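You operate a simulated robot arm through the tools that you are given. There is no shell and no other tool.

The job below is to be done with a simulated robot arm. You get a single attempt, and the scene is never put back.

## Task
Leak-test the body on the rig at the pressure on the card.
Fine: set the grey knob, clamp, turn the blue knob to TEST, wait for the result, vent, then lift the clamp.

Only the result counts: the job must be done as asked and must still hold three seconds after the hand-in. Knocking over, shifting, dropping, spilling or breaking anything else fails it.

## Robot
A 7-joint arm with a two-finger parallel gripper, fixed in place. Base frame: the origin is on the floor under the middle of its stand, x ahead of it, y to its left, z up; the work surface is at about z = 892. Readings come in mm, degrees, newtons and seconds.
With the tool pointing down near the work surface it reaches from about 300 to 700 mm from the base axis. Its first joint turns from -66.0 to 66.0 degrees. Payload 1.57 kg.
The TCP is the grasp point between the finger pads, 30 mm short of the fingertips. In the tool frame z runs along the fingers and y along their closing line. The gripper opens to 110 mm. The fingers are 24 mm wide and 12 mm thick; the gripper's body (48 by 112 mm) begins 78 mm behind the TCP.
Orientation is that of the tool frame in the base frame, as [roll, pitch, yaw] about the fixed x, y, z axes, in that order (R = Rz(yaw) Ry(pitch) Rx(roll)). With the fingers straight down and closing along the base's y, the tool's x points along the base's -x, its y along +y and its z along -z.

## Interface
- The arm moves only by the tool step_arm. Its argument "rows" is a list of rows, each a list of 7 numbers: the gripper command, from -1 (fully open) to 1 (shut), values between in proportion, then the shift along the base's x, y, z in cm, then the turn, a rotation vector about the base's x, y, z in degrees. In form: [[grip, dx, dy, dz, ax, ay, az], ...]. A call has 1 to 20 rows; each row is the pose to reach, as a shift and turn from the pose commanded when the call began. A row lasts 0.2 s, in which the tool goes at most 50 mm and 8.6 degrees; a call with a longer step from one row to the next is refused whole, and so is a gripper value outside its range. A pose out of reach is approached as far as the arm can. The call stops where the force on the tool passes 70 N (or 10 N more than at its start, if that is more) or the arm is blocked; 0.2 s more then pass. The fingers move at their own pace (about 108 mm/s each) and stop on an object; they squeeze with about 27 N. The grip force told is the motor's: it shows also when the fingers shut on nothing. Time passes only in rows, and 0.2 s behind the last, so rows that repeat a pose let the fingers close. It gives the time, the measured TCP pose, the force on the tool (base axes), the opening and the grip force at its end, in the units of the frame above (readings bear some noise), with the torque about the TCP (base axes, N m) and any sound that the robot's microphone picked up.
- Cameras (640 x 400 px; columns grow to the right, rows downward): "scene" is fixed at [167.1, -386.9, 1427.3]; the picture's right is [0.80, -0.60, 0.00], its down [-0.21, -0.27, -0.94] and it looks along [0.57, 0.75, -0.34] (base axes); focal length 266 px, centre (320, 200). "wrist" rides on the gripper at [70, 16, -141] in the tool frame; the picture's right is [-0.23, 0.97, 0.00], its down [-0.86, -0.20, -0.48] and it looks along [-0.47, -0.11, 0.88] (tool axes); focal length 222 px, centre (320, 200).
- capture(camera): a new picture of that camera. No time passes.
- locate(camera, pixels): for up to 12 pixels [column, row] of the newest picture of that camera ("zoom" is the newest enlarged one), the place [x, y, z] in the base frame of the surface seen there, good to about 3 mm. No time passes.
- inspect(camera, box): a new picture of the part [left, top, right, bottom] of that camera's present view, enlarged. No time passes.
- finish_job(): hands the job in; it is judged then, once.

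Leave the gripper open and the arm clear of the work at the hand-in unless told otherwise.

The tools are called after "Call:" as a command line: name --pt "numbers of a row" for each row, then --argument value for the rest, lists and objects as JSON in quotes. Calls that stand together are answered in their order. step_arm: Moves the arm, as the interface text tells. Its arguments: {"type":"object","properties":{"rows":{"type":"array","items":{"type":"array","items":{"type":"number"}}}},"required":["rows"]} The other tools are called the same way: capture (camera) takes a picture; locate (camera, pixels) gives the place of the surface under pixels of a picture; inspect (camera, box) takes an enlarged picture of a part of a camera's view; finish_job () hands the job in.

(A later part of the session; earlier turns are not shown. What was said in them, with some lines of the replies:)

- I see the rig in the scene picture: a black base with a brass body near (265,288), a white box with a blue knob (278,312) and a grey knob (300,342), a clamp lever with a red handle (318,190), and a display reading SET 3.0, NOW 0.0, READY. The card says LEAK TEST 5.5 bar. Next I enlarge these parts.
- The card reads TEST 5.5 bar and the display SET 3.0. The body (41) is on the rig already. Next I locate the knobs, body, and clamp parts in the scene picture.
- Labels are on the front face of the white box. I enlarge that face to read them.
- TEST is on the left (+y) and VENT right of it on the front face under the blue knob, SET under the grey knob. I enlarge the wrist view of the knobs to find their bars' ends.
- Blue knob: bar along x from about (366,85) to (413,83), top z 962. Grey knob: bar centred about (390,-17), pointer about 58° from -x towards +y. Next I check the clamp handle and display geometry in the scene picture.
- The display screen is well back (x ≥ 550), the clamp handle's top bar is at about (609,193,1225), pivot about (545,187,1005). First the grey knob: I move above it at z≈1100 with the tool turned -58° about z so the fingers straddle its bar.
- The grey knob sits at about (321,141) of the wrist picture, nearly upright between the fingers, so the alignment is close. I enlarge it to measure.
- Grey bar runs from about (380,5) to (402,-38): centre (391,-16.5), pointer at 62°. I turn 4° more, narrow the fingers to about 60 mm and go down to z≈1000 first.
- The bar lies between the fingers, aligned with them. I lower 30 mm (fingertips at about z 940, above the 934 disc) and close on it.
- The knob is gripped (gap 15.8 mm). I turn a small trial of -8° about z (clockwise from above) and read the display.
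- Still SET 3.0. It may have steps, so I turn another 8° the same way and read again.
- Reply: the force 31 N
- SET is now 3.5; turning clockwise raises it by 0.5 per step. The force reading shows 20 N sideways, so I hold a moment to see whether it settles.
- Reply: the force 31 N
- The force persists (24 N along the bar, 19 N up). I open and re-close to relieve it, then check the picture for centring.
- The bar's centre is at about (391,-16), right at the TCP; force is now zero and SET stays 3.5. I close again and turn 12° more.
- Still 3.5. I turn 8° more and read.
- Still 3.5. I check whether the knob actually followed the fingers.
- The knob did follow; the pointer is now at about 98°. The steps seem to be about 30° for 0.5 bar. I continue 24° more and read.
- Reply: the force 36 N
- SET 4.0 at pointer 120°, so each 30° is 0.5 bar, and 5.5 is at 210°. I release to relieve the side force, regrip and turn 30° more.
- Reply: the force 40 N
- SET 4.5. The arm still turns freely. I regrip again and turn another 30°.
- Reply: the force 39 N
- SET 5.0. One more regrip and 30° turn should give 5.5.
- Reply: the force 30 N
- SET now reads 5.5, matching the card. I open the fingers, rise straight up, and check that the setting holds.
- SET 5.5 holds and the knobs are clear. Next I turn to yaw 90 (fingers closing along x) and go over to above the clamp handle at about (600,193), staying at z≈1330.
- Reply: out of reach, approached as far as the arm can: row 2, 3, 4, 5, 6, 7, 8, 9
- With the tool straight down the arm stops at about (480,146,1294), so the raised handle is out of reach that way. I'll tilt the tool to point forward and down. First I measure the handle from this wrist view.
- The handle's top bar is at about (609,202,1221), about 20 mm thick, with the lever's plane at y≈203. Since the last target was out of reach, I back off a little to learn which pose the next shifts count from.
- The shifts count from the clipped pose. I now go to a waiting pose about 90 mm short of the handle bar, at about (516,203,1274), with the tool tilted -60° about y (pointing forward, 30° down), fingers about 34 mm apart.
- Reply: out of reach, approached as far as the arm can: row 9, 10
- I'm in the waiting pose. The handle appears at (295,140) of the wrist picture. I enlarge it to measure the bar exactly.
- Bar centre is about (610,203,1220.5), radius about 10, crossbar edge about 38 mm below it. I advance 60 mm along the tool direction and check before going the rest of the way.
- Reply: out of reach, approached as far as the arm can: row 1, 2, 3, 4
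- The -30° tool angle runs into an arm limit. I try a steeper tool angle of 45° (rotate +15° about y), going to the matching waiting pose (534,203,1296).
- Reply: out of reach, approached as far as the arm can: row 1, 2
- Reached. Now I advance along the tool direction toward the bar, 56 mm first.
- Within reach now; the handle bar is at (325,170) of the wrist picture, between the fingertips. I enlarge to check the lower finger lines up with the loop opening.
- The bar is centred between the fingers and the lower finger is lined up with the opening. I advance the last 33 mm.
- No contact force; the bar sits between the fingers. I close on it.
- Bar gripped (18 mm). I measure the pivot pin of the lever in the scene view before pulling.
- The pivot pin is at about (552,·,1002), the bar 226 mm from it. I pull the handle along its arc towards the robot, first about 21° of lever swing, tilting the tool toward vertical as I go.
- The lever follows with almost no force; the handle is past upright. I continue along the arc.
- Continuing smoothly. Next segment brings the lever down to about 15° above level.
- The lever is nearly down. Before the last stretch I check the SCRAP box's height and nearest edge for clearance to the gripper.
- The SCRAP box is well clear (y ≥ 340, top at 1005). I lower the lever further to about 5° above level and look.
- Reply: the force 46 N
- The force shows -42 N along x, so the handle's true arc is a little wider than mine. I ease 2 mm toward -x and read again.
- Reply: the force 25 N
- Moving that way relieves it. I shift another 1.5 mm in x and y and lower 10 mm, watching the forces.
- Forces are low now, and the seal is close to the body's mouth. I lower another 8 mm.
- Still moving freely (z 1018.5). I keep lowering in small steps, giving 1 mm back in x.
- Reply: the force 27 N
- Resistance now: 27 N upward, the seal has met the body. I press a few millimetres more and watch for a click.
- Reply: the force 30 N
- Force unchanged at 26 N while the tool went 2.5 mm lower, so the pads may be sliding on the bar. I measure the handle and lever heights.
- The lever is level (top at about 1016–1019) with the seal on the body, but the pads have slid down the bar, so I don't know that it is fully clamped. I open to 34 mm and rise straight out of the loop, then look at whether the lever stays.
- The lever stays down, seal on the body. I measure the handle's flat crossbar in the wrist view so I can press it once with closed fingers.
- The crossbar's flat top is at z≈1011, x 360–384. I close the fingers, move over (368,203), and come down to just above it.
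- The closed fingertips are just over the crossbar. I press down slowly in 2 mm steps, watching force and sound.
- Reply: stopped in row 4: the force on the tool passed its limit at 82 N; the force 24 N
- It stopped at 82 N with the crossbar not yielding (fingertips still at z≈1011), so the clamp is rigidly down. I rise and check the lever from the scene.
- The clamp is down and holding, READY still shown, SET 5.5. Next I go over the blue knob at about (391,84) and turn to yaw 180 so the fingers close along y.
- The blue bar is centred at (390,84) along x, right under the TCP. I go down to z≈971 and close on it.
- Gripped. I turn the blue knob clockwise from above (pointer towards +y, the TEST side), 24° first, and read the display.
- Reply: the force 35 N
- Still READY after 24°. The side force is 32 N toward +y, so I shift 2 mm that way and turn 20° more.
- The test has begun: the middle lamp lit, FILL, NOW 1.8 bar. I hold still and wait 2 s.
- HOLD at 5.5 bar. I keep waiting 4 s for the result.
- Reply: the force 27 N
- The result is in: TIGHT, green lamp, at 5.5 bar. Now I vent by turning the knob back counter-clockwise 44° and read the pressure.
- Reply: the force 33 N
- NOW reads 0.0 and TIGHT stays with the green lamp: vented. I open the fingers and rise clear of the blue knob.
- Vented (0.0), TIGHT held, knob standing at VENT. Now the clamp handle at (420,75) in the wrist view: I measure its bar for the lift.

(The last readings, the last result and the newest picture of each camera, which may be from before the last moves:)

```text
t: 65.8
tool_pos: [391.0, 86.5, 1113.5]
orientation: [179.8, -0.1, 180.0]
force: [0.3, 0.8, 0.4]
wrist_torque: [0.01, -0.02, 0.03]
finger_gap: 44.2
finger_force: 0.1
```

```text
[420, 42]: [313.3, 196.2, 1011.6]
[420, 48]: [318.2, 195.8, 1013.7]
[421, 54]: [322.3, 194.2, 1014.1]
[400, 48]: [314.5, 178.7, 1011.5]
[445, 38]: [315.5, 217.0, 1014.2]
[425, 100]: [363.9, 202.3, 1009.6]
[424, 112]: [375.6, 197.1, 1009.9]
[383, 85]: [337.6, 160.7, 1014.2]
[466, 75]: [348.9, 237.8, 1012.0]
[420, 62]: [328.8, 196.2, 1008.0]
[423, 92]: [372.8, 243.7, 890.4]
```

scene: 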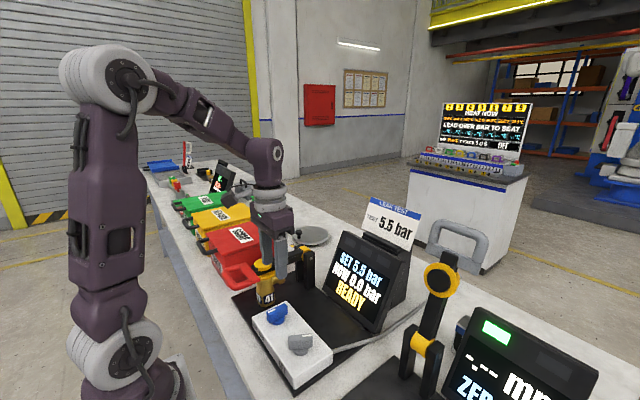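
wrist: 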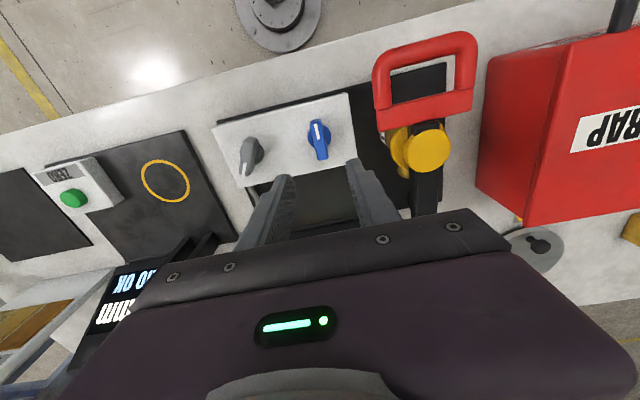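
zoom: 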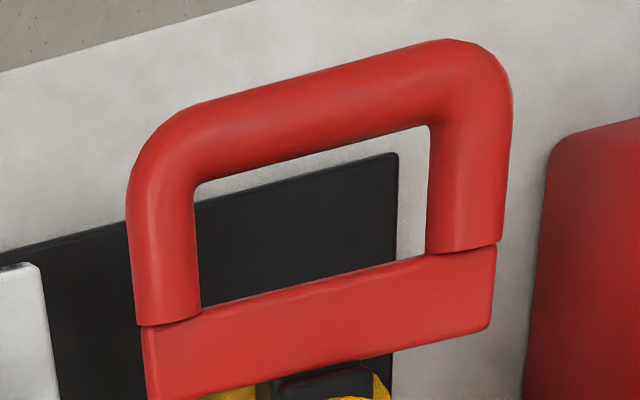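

Bar centre when down: about (321.5,·,1004.5). I move above it with yaw 90, fingers about 36 mm apart, then check.

Call:
step_arm --pt "0.35 -0.6 1.1 0.3 0 0 -8" --pt "0.35 -1.2 2.2 0.3 0 0 -16" --pt "0.35 -1.8 3.3 0.3 0 0 -24" --pt "0.35 -2.4 4.4 0.3 0 0 -32" --pt "0.35 -3 5.5 0.3 0 0 -40" --pt "0.35 -3.6 6.6 0.3 0 0 -48" --pt "0.35 -4.2 7.7 0.3 0 0 -56" --pt "0.35 -4.8 8.8 0.3 0 0 -64" --pt "0.35 -5.4 9.9 0.3 0 0 -72" --pt "0.35 -6.2 11 0.3 0 0 -80" --pt "0.35 -6.9 11.7 0 0 0 -88" --pt "0.35 -6.9 11.7 -1 0 0 -90" --pt "0.35 -6.9 11.7 -1 0 0 -90"

Call:
inspect --camera "wrist" --box '[240, 70, 440, 230]'

Call:
inspect --camera "scene" --box '[180, 200, 370, 320]'

```text
t: 68.6
tool_pos: [321.0, 203.0, 1100.4]
orientation: [179.8, -0.1, 90.0]
force: [-0.1, -0.7, -0.6]
wrist_torque: [-0.02, -0.01, 0.01]
finger_gap: 36.0
finger_force: 0.1
```

```text
2.50 times, centred on (340, 150) of wrist
```

zoom: 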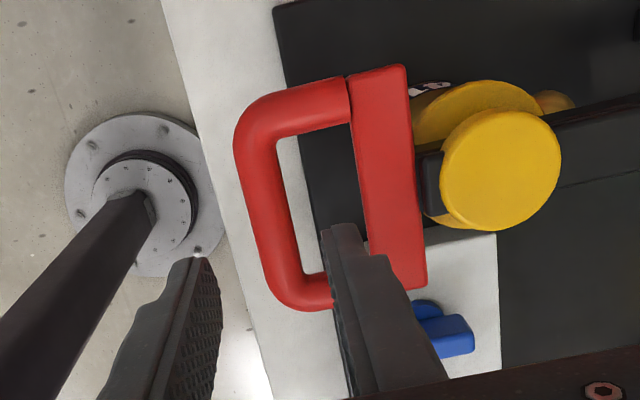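

```text
3.33 times, centred on (275, 260) of scene
```

zoom: 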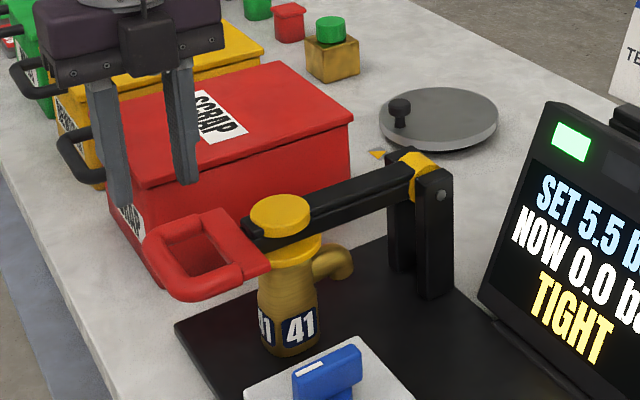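

The fingers straddle the bar in x. I go down 82 mm so the bar sits between the fingertips, then close.

Call:
step_arm --pt "0.35 0.05 0 -3 0 0 0" --pt "0.35 0.05 0 -6 0 0 0" --pt "0.35 0.05 0 -8.1 0 0 0" --pt "0.35 0.05 0 -8.1 0 0 0" --pt "0.5 0.05 0 -8.1 0 0 0" --pt "0.7 0.05 0 -8.1 0 0 0" --pt "1 0.05 0 -8.1 0 0 0" --pt "1 0.05 0 -8.1 0 0 0"

Call:
inspect --camera "scene" --box '[180, 200, 370, 320]'

Call:
capture --camera "wrist"

```text
t: 70.4
tool_pos: [322.1, 203.3, 1021.8]
orientation: [179.8, -0.1, 90.1]
force: [13.1, -1.3, -3.9]
wrist_torque: [-0.06, -0.21, 0.84]
finger_gap: 17.8
finger_force: 32.3
```

```text
3.33 times, centred on (275, 260) of scene
```

zoom: 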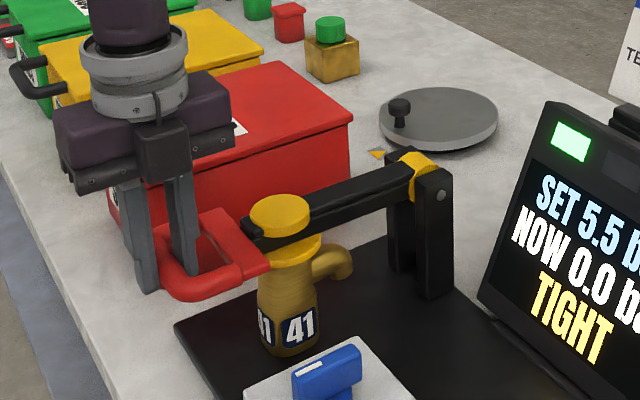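

```text
taken
```

wrist: 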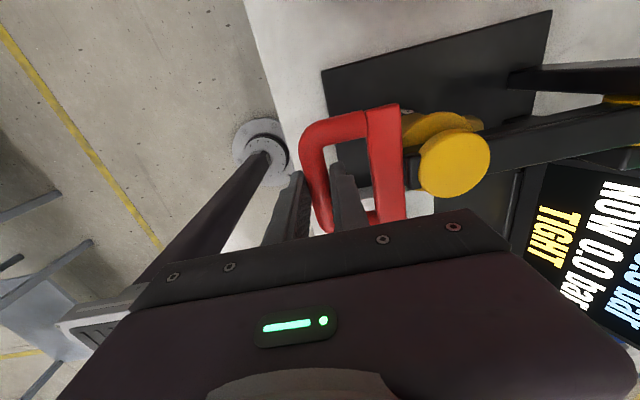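

Gripped (17.8 mm). I lift gently along the arc, about 40 mm first, watching the force.

Call:
step_arm --pt "1 0.05 0 0.9 0 0 0" --pt "1 0.14 0 1.87 0 0 0" --pt "1 0.3 0 2.9 0 0 0" --pt "1 0.46 0 3.87 0 0 0"

Call:
inspect --camera "scene" --box '[180, 200, 370, 320]'

```text
t: 71.4
tool_pos: [327.5, 203.0, 1060.4]
orientation: [179.9, 0.0, 90.1]
force: [-5.9, 2.5, -2.0]
wrist_torque: [0.1, 0.21, 0.8]
finger_gap: 18.1
finger_force: 32.3
```

```text
3.33 times, centred on (275, 260) of scene
```

zoom: 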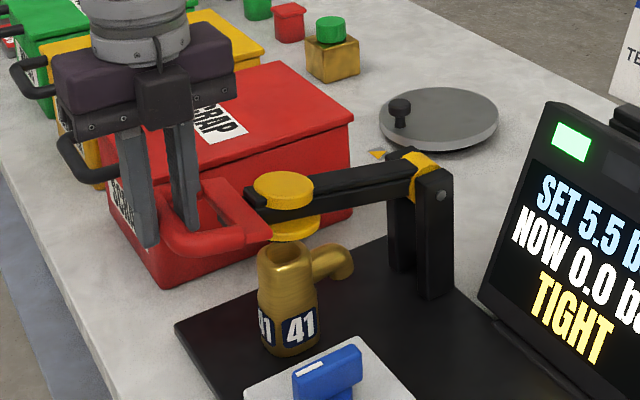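

The lever rises with little force and the body stays put. I continue up the arc.

Call:
step_arm --pt "1 0.49 0 1.96 0 0 0" --pt "1 1.14 0 3.87 0 0 0" --pt "1 1.96 0 5.72 0 0 0" --pt "1 2.94 0 7.48 0 0 0" --pt "1 4.01 0 9.15 0 -2 0" --pt "1 5.22 0 10.71 0 -4 0" --pt "1 6.56 0 12.15 0 -6 0" --pt "1 8.02 0 13.46 0 -8 0" --pt "1 9.58 0 14.63 0 -10 0"

Call:
capture --camera "scene"

Call:
capture --camera "wrist"

```text
t: 73.4
tool_pos: [423.0, 203.0, 1207.5]
orientation: [169.9, -0.2, 90.0]
force: [0.6, -1.2, -7.6]
wrist_torque: [0.36, 0.17, 0.52]
finger_gap: 17.7
finger_force: 32.0
```

```text
taken
```

scene: 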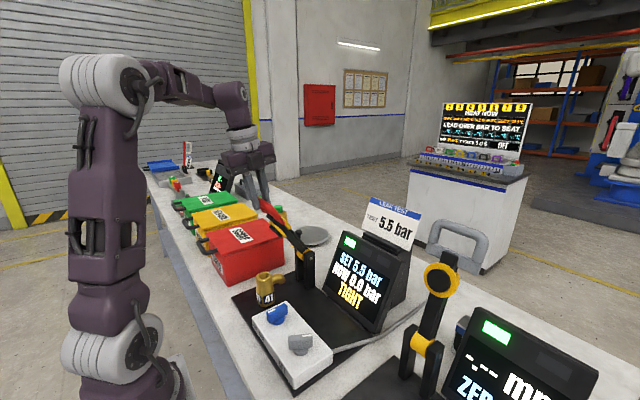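

```text
taken
```

wrist: 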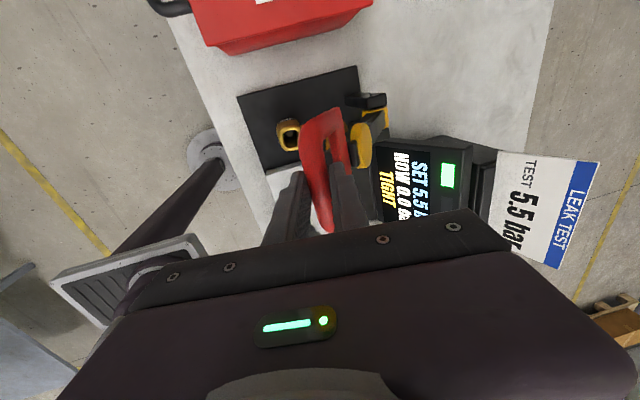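

Continuing: the lever is past 55° up. Next segment takes it through upright to about 89°.

Call:
step_arm --pt "1 1.65 0 1.02 0 -2.5 0" --pt "1 3.37 0 1.87 0 -6 0" --pt "1 5.14 0 2.57 0 -9.5 0" --pt "1 6.97 0 3.08 0 -13 0" --pt "1 8.82 0 3.41 0 -17 0" --pt "1 10.71 0 3.55 0 -21 0" --pt "1 12.61 0 3.53 0 -25 0"

Call:
capture --camera "scene"

```text
t: 75.0
tool_pos: [548.5, 203.2, 1243.1]
orientation: [144.8, 0.0, 90.0]
force: [-2.6, -0.8, -3.5]
wrist_torque: [0.09, 0.3, -0.7]
finger_gap: 17.5
finger_force: 32.0
```

```text
taken
```

scene: 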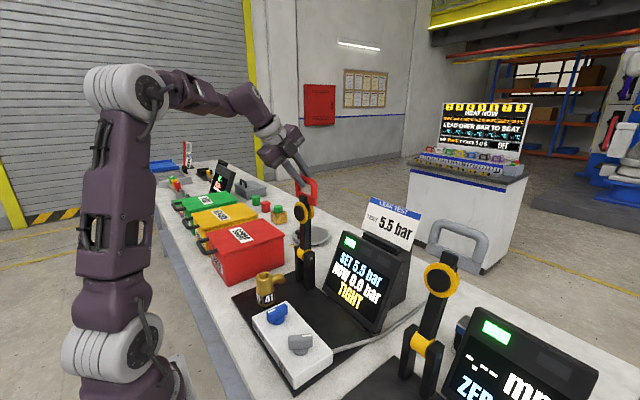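

The lever is upright. I bring it back the last 13° to its rest position.

Call:
step_arm --pt "1 1.9 0 -0.22 0 -4 0" --pt "1 3.78 0 -0.59 0 -8 0" --pt "1 4.8 0 -0.86 0 -10 0" --pt "1 4.8 0 -0.86 0 -10 0"

Call:
inspect --camera "scene" --box '[240, 120, 420, 320]'

Call:
capture --camera "wrist"

```text
t: 76.0
tool_pos: [596.4, 203.0, 1234.5]
orientation: [134.8, -0.2, 90.1]
force: [0.0, -3.1, -3.6]
wrist_torque: [0.47, 0.08, -0.64]
finger_gap: 17.7
finger_force: 32.1
```

```text
2.00 times, centred on (330, 220) of scene
```

zoom: 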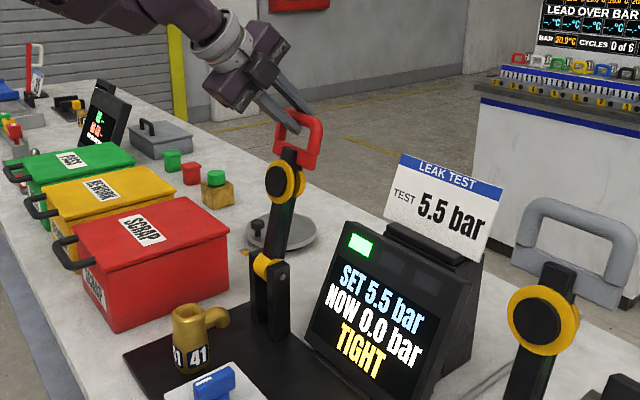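

```text
taken
```

wrist: 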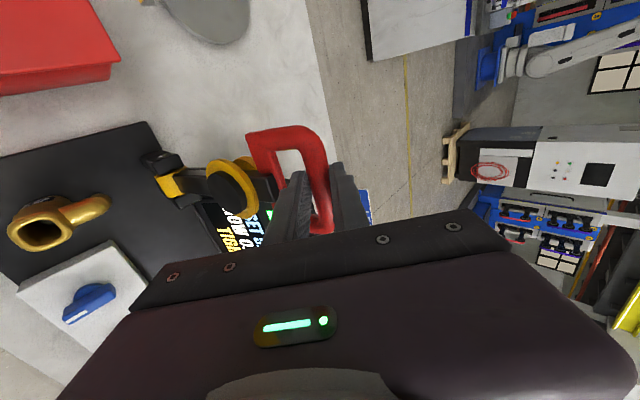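

The lever is back at its rest angle, matching the start. I open to 34 mm and back out along the tool direction.

Call:
step_arm --pt "0.6 0 0 0 0 0 0" --pt "0.38 0 0 0 0 0 0" --pt "0.38 0 0 0 0 0 0" --pt "0.38 -1 0 1 0 0 0" --pt "0.38 -2.5 0 2.5 0 0 0" --pt "0.38 -4.5 0 4.5 0 0 0" --pt "0.38 -6.3 0 6.3 0 0 0" --pt "0.38 -6.3 0 6.3 0 0 0"

Call:
inspect --camera "scene" --box '[240, 120, 420, 320]'

```text
t: 77.8
tool_pos: [532.6, 202.5, 1296.2]
orientation: [134.7, -0.1, 90.1]
force: [-0.5, 0.7, 0.0]
wrist_torque: [-0.04, 0.01, 0.0]
finger_gap: 34.2
finger_force: 0.1
```

```text
2.00 times, centred on (330, 220) of scene
```

zoom: 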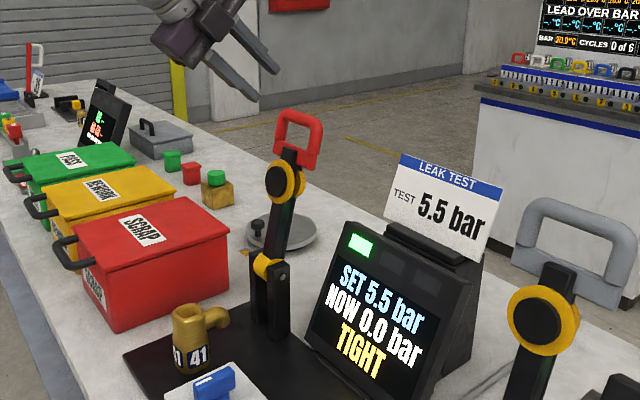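

The lever stays up; the display shows SET 5.5, NOW 0.0, TIGHT, green. I bring the arm back to a clear place near its start, tool down, gripper fully open.

Call:
step_arm --pt "0.38 -2 -0.5 1 0 5 0" --pt "0.2 -4 -1.5 1.5 0 10 0" --pt "0 -6 -2.5 1.5 0 15 0" --pt "-0.3 -8 -3.5 1.5 0 20 0" --pt "-0.6 -10 -4.5 1.5 0 26 0" --pt "-1 -12 -5.5 1.5 0 32 0" --pt "-1 -14 -6.5 1.5 0 38 0" --pt "-1 -15.5 -7.5 1.5 0 45 0" --pt "-1 -16.5 -8.5 1.5 0 45 0" --pt "-1 -16.5 -8.5 1.5 0 45 0"

Call:
capture --camera "scene"

Call:
capture --camera "wrist"

```text
t: 80.0
tool_pos: [368.3, 116.6, 1311.6]
orientation: [179.9, -0.1, 90.0]
force: [0.1, -0.4, -0.4]
wrist_torque: [-0.02, -0.02, 0.0]
finger_gap: 109.7
finger_force: 0.1
```

```text
taken
```

scene: 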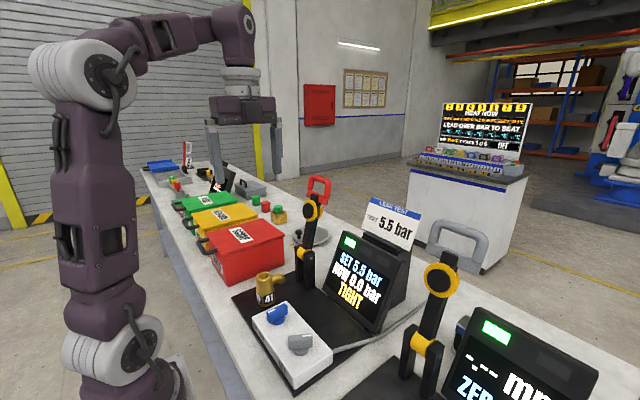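

```text
taken
```

wrist: 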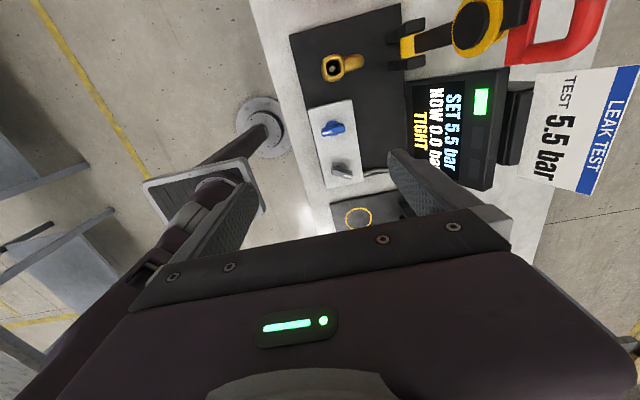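

The arm is clear and open. One last close look at the rig before handing in.

Call:
inspect --camera "scene" --box '[220, 160, 460, 390]'

Call:
inspect --camera "scene" --box '[240, 260, 360, 390]'

```text
1.74 times, centred on (340, 275) of scene
```

zoom: 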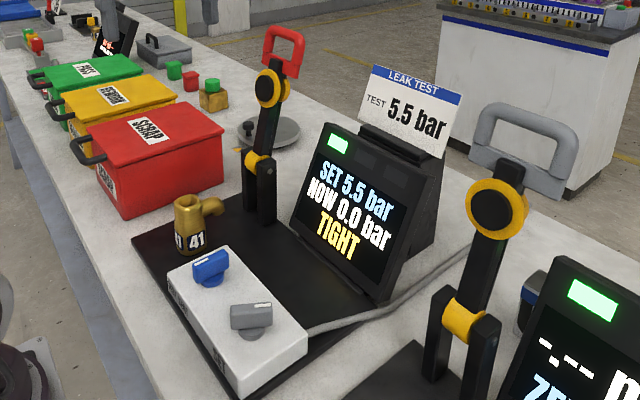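

```text
3.08 times, centred on (300, 325) of scene
```

zoom: 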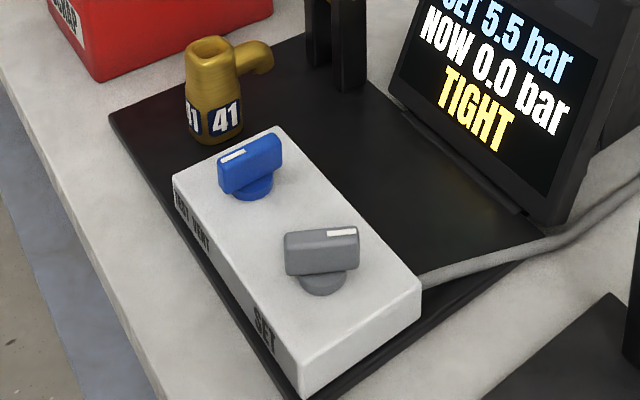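

Everything is as asked: SET 5.5 bar, result TIGHT with the green lamp, NOW 0.0 (vented), clamp lifted, body 41 still in its place, arm clear with the gripper open. I hand the job in.

Call:
finish_job

```text
The job is handed in.
```

I leak-tested body 41 at 5.5 bar, the pressure on the card, and the rig's result was **TIGHT** with the green lamp lit.

- **Set:** the grey knob was turned from 3.0 to 5.5 bar, and the display read SET 5.5.
- **Clamp:** I brought the lever down until the seal met the body. Pressing it further hit the 70 N force limit (82 N at the stop) and the clamp did not give.
- **Test:** with the blue knob at TEST, the rig filled, held at 5.5 bar and gave its result.
- **Vent:** I turned the blue knob back and the pressure dropped to 0.0 bar. The result stayed on the display.
- **Clamp lifted:** the lever is back at its starting angle and the body stayed in place.

At the hand-in the arm was clear of the rig with the gripper open. The hand-in was accepted, but no verdict came back.
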